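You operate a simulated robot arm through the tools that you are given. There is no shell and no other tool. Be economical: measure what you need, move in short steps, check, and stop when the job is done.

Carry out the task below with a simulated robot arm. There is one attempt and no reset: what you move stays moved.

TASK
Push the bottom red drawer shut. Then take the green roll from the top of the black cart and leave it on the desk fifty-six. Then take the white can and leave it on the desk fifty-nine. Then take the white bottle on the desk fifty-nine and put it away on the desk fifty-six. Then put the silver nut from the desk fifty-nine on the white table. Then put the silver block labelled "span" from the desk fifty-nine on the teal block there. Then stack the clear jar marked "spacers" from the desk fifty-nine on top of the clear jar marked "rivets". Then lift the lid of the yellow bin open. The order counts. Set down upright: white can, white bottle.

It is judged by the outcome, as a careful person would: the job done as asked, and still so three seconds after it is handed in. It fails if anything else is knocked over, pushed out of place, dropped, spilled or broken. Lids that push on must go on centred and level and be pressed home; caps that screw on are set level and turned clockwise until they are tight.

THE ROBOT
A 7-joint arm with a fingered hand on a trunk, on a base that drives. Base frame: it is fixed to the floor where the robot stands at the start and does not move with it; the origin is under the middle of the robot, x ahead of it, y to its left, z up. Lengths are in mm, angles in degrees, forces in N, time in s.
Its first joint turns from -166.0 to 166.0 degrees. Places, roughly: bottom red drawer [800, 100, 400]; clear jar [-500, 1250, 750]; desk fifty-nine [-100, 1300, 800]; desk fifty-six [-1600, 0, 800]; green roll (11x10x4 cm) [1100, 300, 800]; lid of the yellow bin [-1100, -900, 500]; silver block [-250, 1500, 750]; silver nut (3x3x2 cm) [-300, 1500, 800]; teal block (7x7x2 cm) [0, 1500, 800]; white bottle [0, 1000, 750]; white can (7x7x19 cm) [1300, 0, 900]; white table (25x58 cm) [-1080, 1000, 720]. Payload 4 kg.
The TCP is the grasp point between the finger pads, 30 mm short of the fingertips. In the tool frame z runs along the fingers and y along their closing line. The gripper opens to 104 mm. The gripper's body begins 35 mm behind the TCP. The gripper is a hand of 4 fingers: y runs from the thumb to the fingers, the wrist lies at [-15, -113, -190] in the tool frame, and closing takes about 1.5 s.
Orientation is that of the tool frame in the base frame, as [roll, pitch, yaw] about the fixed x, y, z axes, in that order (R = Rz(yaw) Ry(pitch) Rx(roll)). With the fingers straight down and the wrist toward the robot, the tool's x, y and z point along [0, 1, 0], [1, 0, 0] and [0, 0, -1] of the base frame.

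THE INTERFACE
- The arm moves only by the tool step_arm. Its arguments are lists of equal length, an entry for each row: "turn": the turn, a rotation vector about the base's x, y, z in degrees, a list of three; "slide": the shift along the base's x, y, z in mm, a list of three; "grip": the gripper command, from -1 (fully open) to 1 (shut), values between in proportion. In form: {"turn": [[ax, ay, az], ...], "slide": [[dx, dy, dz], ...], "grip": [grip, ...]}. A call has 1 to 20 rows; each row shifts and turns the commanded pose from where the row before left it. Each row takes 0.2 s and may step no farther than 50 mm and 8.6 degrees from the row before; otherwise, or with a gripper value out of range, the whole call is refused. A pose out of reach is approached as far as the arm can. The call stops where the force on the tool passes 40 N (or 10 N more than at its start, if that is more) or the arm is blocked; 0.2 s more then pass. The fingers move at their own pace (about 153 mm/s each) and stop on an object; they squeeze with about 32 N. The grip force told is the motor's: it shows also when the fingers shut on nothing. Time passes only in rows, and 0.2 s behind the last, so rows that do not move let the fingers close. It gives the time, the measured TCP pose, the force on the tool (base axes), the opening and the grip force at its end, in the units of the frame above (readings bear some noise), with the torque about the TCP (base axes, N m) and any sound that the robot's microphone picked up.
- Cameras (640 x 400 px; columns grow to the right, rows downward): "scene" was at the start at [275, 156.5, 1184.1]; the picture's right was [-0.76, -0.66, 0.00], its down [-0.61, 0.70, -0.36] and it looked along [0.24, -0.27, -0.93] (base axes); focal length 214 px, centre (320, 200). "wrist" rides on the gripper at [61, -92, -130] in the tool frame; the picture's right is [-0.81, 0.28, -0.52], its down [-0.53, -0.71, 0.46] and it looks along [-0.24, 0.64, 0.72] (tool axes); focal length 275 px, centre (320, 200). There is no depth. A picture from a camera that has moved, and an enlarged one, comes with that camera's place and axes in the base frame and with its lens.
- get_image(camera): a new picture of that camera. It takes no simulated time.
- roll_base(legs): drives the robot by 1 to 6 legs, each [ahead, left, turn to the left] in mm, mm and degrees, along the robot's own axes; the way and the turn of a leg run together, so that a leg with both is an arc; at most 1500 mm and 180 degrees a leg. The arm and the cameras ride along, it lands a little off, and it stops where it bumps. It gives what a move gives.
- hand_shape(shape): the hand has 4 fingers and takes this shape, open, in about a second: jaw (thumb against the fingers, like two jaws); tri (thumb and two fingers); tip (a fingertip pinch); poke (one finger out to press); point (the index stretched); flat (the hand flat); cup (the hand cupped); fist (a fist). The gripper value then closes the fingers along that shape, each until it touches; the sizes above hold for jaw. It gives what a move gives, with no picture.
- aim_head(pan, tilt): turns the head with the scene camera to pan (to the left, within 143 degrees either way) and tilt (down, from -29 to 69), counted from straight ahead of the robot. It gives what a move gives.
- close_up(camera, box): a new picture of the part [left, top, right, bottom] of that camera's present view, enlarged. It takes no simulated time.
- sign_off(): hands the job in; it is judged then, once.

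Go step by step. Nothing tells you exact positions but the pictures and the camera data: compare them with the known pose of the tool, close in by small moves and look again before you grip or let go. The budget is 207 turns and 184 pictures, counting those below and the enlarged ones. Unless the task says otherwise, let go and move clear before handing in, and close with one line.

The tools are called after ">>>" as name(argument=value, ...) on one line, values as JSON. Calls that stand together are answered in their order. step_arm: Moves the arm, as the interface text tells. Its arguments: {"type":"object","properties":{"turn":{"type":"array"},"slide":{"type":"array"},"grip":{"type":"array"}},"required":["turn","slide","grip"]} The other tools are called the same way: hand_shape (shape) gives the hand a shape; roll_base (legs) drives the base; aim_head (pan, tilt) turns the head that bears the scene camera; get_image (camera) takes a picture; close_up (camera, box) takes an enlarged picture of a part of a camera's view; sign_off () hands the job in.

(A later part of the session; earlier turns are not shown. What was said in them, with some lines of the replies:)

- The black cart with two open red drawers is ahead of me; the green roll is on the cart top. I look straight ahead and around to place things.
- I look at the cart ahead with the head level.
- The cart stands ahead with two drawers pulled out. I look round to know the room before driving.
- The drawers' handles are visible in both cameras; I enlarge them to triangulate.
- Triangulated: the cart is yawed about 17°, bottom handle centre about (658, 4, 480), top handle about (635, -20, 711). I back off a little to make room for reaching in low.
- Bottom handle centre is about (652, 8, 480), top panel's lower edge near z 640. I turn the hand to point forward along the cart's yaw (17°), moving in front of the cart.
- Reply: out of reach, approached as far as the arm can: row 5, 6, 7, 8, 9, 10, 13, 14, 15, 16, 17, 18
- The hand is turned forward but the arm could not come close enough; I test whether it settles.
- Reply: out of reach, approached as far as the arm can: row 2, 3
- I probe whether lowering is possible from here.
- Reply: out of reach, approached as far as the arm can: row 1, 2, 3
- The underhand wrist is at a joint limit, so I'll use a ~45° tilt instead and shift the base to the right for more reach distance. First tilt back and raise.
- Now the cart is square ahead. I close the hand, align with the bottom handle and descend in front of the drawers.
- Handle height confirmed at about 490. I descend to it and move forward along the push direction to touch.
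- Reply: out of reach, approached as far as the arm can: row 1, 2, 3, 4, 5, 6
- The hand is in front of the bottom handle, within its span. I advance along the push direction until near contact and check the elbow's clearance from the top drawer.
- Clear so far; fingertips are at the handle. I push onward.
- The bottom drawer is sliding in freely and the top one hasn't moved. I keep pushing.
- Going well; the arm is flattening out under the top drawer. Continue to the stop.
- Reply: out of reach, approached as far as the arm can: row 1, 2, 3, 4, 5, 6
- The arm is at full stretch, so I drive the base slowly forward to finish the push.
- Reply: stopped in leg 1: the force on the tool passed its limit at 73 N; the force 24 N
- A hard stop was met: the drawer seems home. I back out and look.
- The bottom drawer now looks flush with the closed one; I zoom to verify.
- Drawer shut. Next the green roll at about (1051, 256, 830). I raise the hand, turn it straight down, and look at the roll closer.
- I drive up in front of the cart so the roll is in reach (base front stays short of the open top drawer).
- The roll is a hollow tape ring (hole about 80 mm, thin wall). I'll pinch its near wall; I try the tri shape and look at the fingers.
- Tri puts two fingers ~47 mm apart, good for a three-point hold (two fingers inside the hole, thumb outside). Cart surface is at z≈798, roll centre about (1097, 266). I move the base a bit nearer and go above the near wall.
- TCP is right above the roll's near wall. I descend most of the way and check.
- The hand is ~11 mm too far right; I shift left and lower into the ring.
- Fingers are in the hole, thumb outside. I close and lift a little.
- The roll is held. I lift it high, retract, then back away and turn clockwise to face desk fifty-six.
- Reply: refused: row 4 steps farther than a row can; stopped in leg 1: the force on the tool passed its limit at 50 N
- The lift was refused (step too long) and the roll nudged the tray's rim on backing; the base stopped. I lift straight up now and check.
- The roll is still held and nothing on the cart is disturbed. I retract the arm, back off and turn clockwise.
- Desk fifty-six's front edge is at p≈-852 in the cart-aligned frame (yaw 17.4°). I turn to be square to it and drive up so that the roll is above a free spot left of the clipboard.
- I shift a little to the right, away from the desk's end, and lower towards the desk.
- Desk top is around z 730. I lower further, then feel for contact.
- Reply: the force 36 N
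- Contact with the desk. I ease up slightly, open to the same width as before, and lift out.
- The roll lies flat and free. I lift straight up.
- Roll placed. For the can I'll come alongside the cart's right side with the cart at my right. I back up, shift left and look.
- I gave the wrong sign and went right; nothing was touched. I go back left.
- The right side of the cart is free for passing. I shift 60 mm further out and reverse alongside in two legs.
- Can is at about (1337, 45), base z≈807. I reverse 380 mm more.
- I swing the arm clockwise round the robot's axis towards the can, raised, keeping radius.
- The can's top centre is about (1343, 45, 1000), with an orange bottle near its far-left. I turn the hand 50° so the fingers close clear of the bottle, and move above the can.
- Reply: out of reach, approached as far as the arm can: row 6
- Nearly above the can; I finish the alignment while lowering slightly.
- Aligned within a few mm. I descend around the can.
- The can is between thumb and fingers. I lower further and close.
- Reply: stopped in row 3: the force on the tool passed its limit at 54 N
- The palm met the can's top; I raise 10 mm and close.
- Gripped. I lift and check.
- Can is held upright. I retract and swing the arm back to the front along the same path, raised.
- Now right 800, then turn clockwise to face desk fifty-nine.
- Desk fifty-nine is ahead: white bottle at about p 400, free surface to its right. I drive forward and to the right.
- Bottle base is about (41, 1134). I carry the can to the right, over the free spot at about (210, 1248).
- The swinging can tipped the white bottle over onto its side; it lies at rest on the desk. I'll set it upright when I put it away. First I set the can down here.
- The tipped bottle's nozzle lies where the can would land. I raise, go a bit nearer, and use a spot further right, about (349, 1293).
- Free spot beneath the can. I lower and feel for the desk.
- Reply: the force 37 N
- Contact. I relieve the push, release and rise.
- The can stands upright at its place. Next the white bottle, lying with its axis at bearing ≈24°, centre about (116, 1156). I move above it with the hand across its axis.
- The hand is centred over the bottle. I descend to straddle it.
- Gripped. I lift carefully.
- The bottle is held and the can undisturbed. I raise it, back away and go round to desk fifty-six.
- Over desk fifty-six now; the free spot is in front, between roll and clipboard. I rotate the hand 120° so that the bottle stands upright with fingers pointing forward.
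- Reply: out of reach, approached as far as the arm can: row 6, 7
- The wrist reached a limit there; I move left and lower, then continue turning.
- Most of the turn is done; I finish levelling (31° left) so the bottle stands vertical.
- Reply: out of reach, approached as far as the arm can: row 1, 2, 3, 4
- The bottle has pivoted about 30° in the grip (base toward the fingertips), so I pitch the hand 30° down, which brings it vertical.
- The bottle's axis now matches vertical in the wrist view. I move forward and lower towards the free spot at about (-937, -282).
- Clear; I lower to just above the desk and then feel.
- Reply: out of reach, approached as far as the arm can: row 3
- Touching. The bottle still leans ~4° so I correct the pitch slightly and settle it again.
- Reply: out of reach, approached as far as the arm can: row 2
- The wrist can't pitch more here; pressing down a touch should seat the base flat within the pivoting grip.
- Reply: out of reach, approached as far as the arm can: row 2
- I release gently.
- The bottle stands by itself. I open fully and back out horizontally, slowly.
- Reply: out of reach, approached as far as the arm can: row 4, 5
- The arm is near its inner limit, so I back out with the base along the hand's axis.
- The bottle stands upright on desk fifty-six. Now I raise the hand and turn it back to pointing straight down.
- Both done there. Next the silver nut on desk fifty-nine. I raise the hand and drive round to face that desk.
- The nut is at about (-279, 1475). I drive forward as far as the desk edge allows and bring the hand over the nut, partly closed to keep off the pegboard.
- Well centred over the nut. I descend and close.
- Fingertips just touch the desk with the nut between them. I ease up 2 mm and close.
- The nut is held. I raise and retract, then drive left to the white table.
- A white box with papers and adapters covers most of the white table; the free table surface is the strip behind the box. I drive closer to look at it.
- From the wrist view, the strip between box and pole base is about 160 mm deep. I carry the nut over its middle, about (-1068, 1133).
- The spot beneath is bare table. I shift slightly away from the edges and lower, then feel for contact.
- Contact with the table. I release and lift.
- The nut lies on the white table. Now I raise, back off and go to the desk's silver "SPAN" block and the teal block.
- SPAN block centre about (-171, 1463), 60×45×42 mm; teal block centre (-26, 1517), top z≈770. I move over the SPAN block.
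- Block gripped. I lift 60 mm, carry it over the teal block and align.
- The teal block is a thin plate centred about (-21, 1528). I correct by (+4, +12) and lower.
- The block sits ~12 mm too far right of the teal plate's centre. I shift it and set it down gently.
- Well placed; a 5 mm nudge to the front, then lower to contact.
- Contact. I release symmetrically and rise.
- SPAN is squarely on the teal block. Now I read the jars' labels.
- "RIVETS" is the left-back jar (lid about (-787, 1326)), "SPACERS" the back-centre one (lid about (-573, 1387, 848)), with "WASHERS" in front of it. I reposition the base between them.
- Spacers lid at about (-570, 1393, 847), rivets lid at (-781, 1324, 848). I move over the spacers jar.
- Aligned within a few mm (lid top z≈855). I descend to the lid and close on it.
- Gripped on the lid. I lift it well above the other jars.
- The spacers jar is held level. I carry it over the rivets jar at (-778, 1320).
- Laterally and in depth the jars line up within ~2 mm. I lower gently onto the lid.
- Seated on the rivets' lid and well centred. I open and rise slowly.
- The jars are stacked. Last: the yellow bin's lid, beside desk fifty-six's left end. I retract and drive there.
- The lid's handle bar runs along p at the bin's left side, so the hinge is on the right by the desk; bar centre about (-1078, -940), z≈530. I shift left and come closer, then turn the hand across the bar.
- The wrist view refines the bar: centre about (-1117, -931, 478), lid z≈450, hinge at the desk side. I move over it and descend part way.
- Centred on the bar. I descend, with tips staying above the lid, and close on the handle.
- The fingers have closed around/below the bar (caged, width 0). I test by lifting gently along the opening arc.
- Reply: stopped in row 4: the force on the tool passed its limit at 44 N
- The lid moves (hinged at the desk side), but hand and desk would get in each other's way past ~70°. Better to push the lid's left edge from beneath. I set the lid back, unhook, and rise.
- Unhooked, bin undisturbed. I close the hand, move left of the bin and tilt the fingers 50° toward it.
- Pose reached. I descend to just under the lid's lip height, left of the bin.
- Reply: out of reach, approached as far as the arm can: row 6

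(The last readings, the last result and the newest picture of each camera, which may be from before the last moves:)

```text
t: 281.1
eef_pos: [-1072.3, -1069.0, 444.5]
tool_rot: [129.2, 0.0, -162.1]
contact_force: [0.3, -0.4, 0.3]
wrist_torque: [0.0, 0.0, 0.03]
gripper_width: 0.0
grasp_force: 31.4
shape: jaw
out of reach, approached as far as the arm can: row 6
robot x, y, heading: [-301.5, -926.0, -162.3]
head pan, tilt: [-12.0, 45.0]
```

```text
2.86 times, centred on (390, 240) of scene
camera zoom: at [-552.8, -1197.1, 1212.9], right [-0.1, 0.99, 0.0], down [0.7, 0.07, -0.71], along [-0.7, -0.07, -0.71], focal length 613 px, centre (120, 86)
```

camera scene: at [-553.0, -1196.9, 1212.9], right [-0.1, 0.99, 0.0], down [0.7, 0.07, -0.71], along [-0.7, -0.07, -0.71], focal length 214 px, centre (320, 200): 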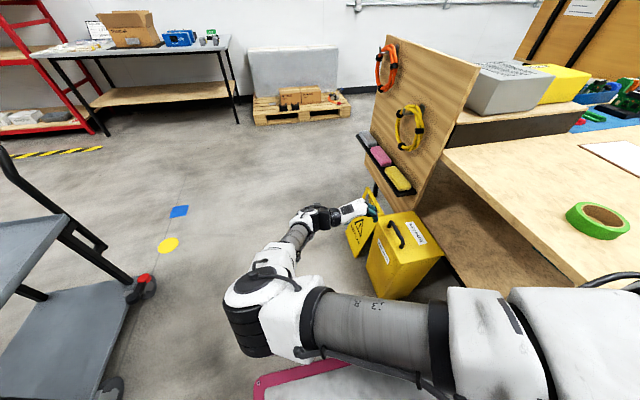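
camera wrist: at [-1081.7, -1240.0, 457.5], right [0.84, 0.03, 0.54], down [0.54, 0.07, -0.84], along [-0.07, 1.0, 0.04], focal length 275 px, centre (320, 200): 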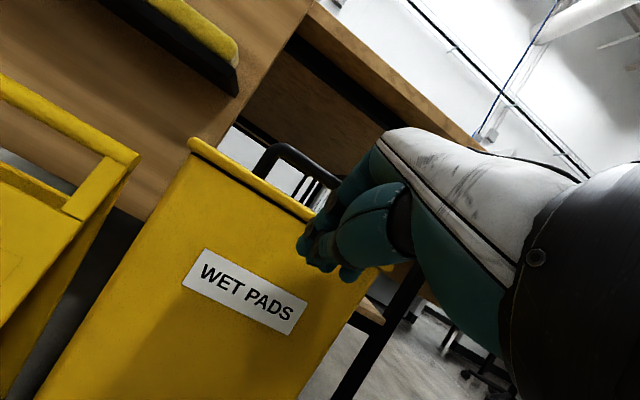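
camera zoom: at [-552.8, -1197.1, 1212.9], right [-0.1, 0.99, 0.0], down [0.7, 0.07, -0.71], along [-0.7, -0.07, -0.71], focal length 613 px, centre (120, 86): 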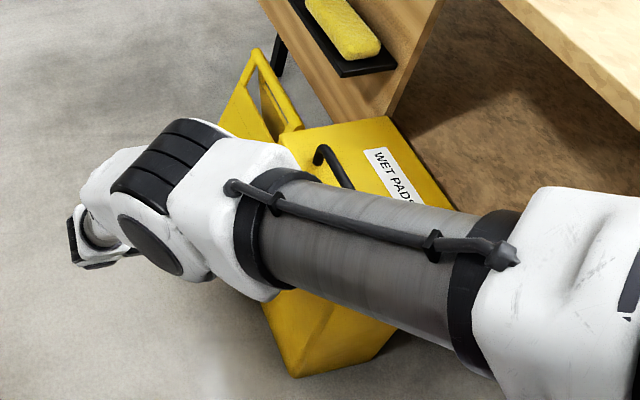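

Fingertips are level below the seam (z≈450). I advance towards the bin wall under the lip.

>>> step_arm(turn=[[0, 0, 0], [0, 0, 0], [0, 0, 0], [0, 0, 0], [0, 0, 0]], slide=[[-6, 19, 0], [-6, 19, 0], [-6, 19, 0], [-4, 12, 0], [-2, 6, 0]], grip=[1, 1, 1, 1, 1])

>>> close_up(camera="wrist", box=[160, 100, 420, 300])

```text
t: 282.2
eef_pos: [-1095.6, -994.3, 444.3]
tool_rot: [129.3, -0.5, -162.0]
contact_force: [0.7, -0.6, -0.5]
wrist_torque: [-0.02, -0.01, -0.02]
gripper_width: 0.0
grasp_force: 31.9
shape: jaw
robot x, y, heading: [-303.6, -922.9, -162.2]
head pan, tilt: [-12.0, 45.0]
```

```text
2.00 times, centred on (290, 200) of wrist
camera zoom: at [-1105.4, -1164.0, 458.6], right [0.85, 0.04, 0.53], down [0.53, 0.07, -0.84], along [-0.07, 1.0, 0.04], focal length 551 px, centre (380, 200)
```

zoom: 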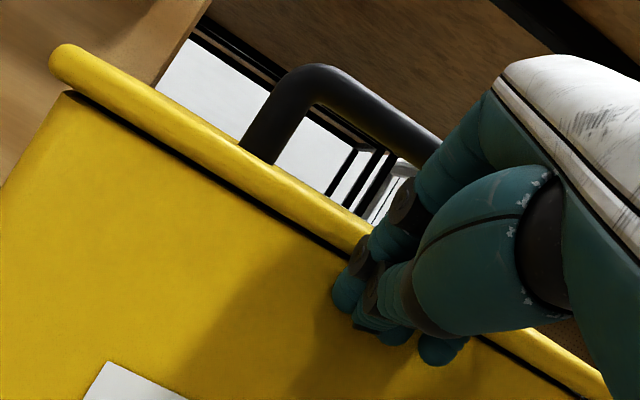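

The tips are at the lip; I go slightly lower and further in.

>>> step_arm(turn=[[0, 0, 0], [0, 0, 0], [0, 0, 0], [0, 0, 0]], slide=[[0, 0, -6], [0, 0, -5], [-2, 7, 0], [-2, 7, 0]], grip=[1, 1, 1, 1])

>>> close_up(camera="wrist", box=[160, 100, 420, 300])

```text
t: 283.4
eef_pos: [-1099.7, -986.4, 434.4]
tool_rot: [129.6, -0.6, -161.8]
contact_force: [6.6, -11.3, -1.8]
wrist_torque: [0.04, 0.07, -0.22]
gripper_width: 0.0
grasp_force: 31.4
shape: jaw
robot x, y, heading: [-304.7, -923.6, -162.0]
head pan, tilt: [-12.0, 45.0]
stopped in row 4: the force on the tool passed its limit at 42 N (the readings are from after the stop); the commanded pose is now the measured one
```

```text
2.00 times, centred on (290, 200) of wrist
camera zoom: at [-1108.1, -1156.2, 448.4], right [0.85, 0.04, 0.53], down [0.53, 0.06, -0.85], along [-0.07, 1.0, 0.03], focal length 551 px, centre (380, 200)
```

zoom: 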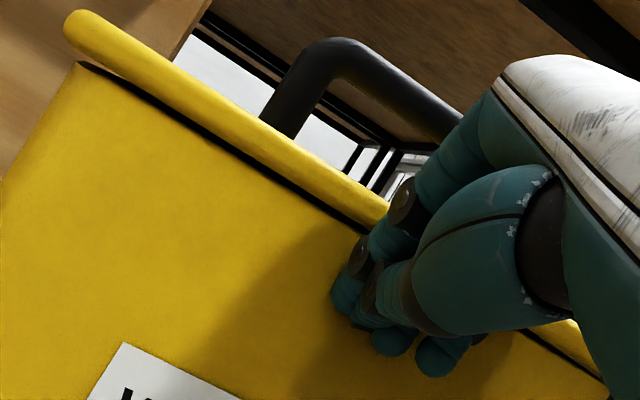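

Fingertips touch the wall below the seam. I ease back slightly and lift under the lip.

>>> step_arm(turn=[[0, 0, 0], [0, 0, 0], [0, 0, 0], [0, 0, 0], [0, 0, 0]], slide=[[1, -3, 3], [0, 0, 9], [0, 0, 10], [0, 1, 10], [0, 2, 10]], grip=[1, 1, 1, 1, 1])

>>> close_up(camera="wrist", box=[100, 80, 420, 320])

```text
t: 284.6
eef_pos: [-1098.2, -983.8, 476.2]
tool_rot: [129.6, -0.7, -162.0]
contact_force: [0.2, -6.1, -0.8]
wrist_torque: [0.02, -0.03, -0.02]
gripper_width: 0.0
grasp_force: 31.7
shape: jaw
robot x, y, heading: [-300.2, -924.1, -162.0]
head pan, tilt: [-12.0, 45.0]
```

```text
1.67 times, centred on (260, 200) of wrist
camera zoom: at [-1107.8, -1154.9, 490.7], right [0.85, 0.04, 0.53], down [0.53, 0.06, -0.85], along [-0.07, 1.0, 0.03], focal length 459 px, centre (420, 200)
```

zoom: 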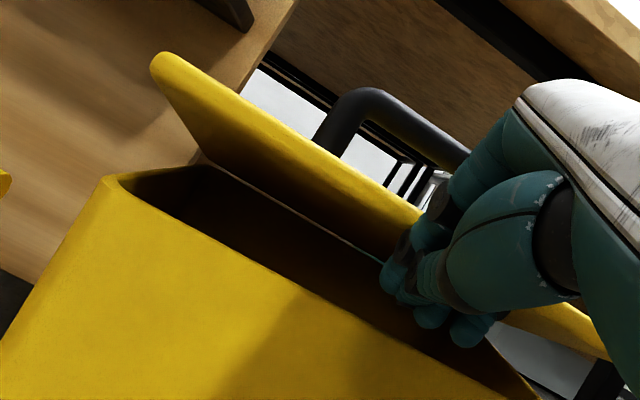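

The fingers are under the lid and it is opening. I continue up and over along the arc.

>>> step_arm(turn=[[0, 0, 0], [0, 0, 0], [0, 0, 0], [0, 0, 0], [0, 0, 0]], slide=[[-3, 9, 18], [-4.5, 14.3, 17], [-4.5, 14.3, 16], [-5, 16, 16], [-5, 17, 15]], grip=[1, 1, 1, 1, 1])

>>> get_image(camera="wrist")

```text
t: 285.9
eef_pos: [-1120.6, -913.4, 558.6]
tool_rot: [129.5, -0.6, -162.0]
contact_force: [1.3, -0.6, -1.4]
wrist_torque: [0.0, 0.02, -0.01]
gripper_width: 0.1
grasp_force: 31.9
shape: jaw
robot x, y, heading: [-306.3, -921.6, -162.2]
head pan, tilt: [-12.0, 45.0]
```

```text
11 pictures are left
camera wrist: at [-1130.0, -1083.3, 572.1], right [0.85, 0.04, 0.53], down [0.53, 0.07, -0.85], along [-0.07, 1.0, 0.03], focal length 275 px, centre (320, 200)
```

wrist: 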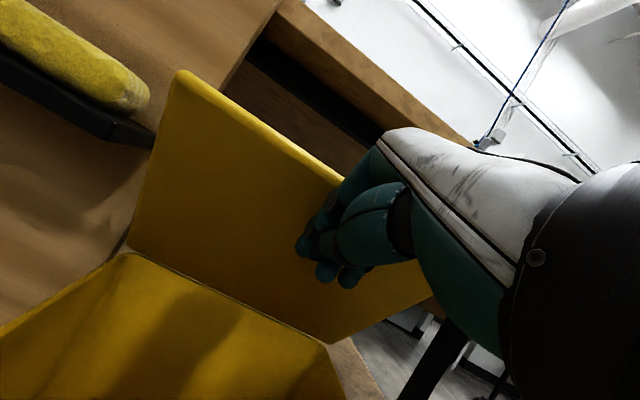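

The lid is well up. I push on past vertical.

>>> step_arm(turn=[[0, 0, 0], [0, 0, 0], [0, 0, 0], [0, 0, 0], [0, 0, 0], [0, 0, 0]], slide=[[-5, 16, 14], [-5, 16, 14], [-5, 16, 12], [-5, 16, 0], [-5, 16, 0], [-5, 16, 0]], grip=[1, 1, 1, 1, 1, 1])

>>> get_image(camera="wrist")

```text
t: 287.2
eef_pos: [-1151.7, -821.3, 598.7]
tool_rot: [129.6, -0.7, -161.7]
contact_force: [7.8, -15.9, 3.1]
wrist_torque: [-0.17, -0.09, -0.06]
gripper_width: 0.0
grasp_force: 31.6
shape: jaw
robot x, y, heading: [-307.0, -920.5, -162.4]
head pan, tilt: [-12.0, 45.0]
```

```text
10 pictures are left
camera wrist: at [-1159.6, -990.8, 612.4], right [0.85, 0.04, 0.53], down [0.53, 0.07, -0.85], along [-0.07, 1.0, 0.03], focal length 275 px, centre (320, 200)
```

wrist: 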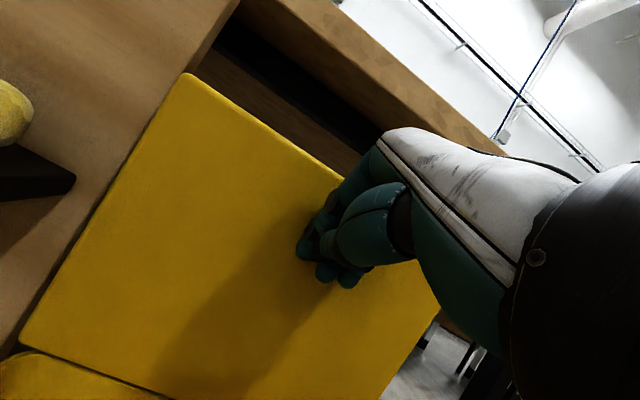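

The lid meets a stop near/after vertical. I back off slowly and see whether it stays open.

>>> step_arm(turn=[[0, 0, 0], [0, 0, 0], [0, 0, 0]], slide=[[3, -10, 0], [5, -15, 0], [5, -15, 0]], grip=[1, 1, 1])

>>> get_image(camera="wrist")

```text
t: 288.1
eef_pos: [-1137.8, -858.0, 598.7]
tool_rot: [129.5, -0.7, -161.9]
contact_force: [0.0, 0.3, -1.1]
wrist_torque: [-0.03, -0.01, 0.02]
gripper_width: 0.0
grasp_force: 31.8
shape: jaw
robot x, y, heading: [-301.9, -923.6, -162.0]
head pan, tilt: [-12.0, 45.0]
```

```text
9 pictures are left
camera wrist: at [-1146.6, -1027.5, 612.1], right [0.85, 0.04, 0.53], down [0.53, 0.06, -0.85], along [-0.07, 1.0, 0.03], focal length 275 px, centre (320, 200)
```

wrist: 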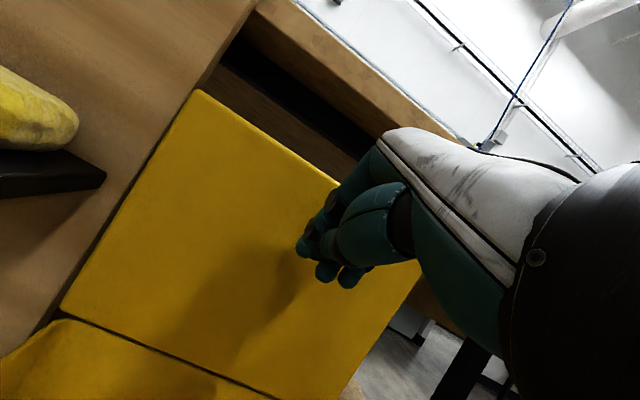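

The lid stays open on its own. I withdraw left and up, clear of it.

>>> step_arm(turn=[[0, 0, 0], [0, 0, 0], [0, 0, 0], [0, 0, 0], [0, 0, 0], [0, 0, 0], [0, 0, 0], [0, 0, 0]], slide=[[6, -20, 0], [9, -30, 10], [12, -38, 20], [12, -38, 25], [12, -38, 25], [0, 0, 40], [0, 0, 40], [0, 0, 40]], grip=[1, 1, 1, 1, 1, 1, 1, 1])

>>> get_image(camera="scene")

```text
t: 289.9
eef_pos: [-1085.6, -1023.6, 797.3]
tool_rot: [129.4, -0.6, -161.9]
contact_force: [0.5, 0.0, 0.6]
wrist_torque: [-0.03, 0.0, 0.04]
gripper_width: 0.0
grasp_force: 32.1
shape: jaw
robot x, y, heading: [-299.2, -923.5, -162.5]
head pan, tilt: [-12.0, 45.0]
```

```text
8 pictures are left
camera scene: at [-552.5, -1197.7, 1212.9], right [-0.1, 0.99, 0.0], down [0.7, 0.07, -0.71], along [-0.7, -0.07, -0.71], focal length 214 px, centre (320, 200)
```

scene: 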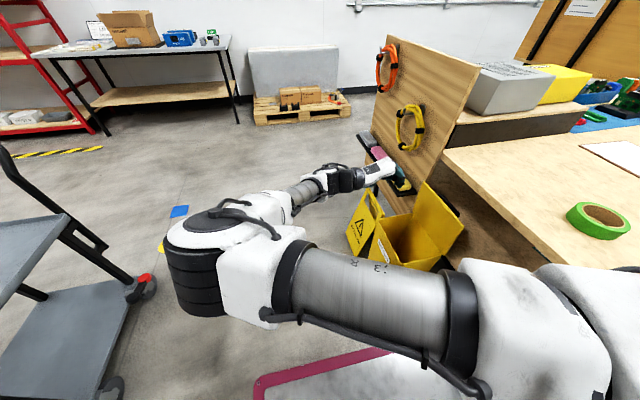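

The lid stands open and steady. A quick look at desk fifty-six before handing in.

>>> aim_head(pan=-50, tilt=35)

>>> get_image(camera="scene")

```text
t: 290.9
eef_pos: [-1087.0, -1023.0, 797.0]
tool_rot: [129.5, -0.6, -162.0]
contact_force: [-0.1, 0.0, 0.2]
wrist_torque: [0.02, 0.03, -0.02]
gripper_width: 0.0
grasp_force: 31.8
shape: jaw
robot x, y, heading: [-304.1, -922.1, -162.4]
head pan, tilt: [-50.0, 35.0]
```

```text
7 pictures are left
camera scene: at [-546.2, -1142.6, 1227.7], right [0.53, 0.85, 0.0], down [0.49, -0.3, -0.82], along [-0.69, 0.44, -0.57], focal length 214 px, centre (320, 200)
```

scene: 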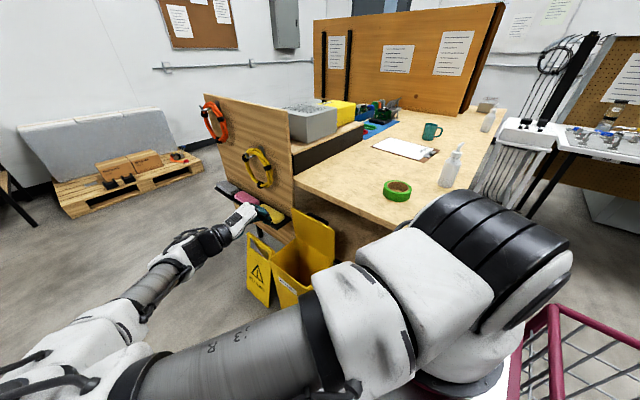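

The roll lies flat and the bottle stands upright on desk fifty-six. The bin's lid is open and the hand is clear of it, so I hand in.

>>> sign_off()

```text
The job is handed in.
```

All eight steps are done in the order you gave, but I knocked the white bottle over along the way. While I carried the white can across desk fifty-nine, it tipped the bottle onto its side. I picked the bottle up and set it upright on desk fifty-six, where it was still standing at the last look.
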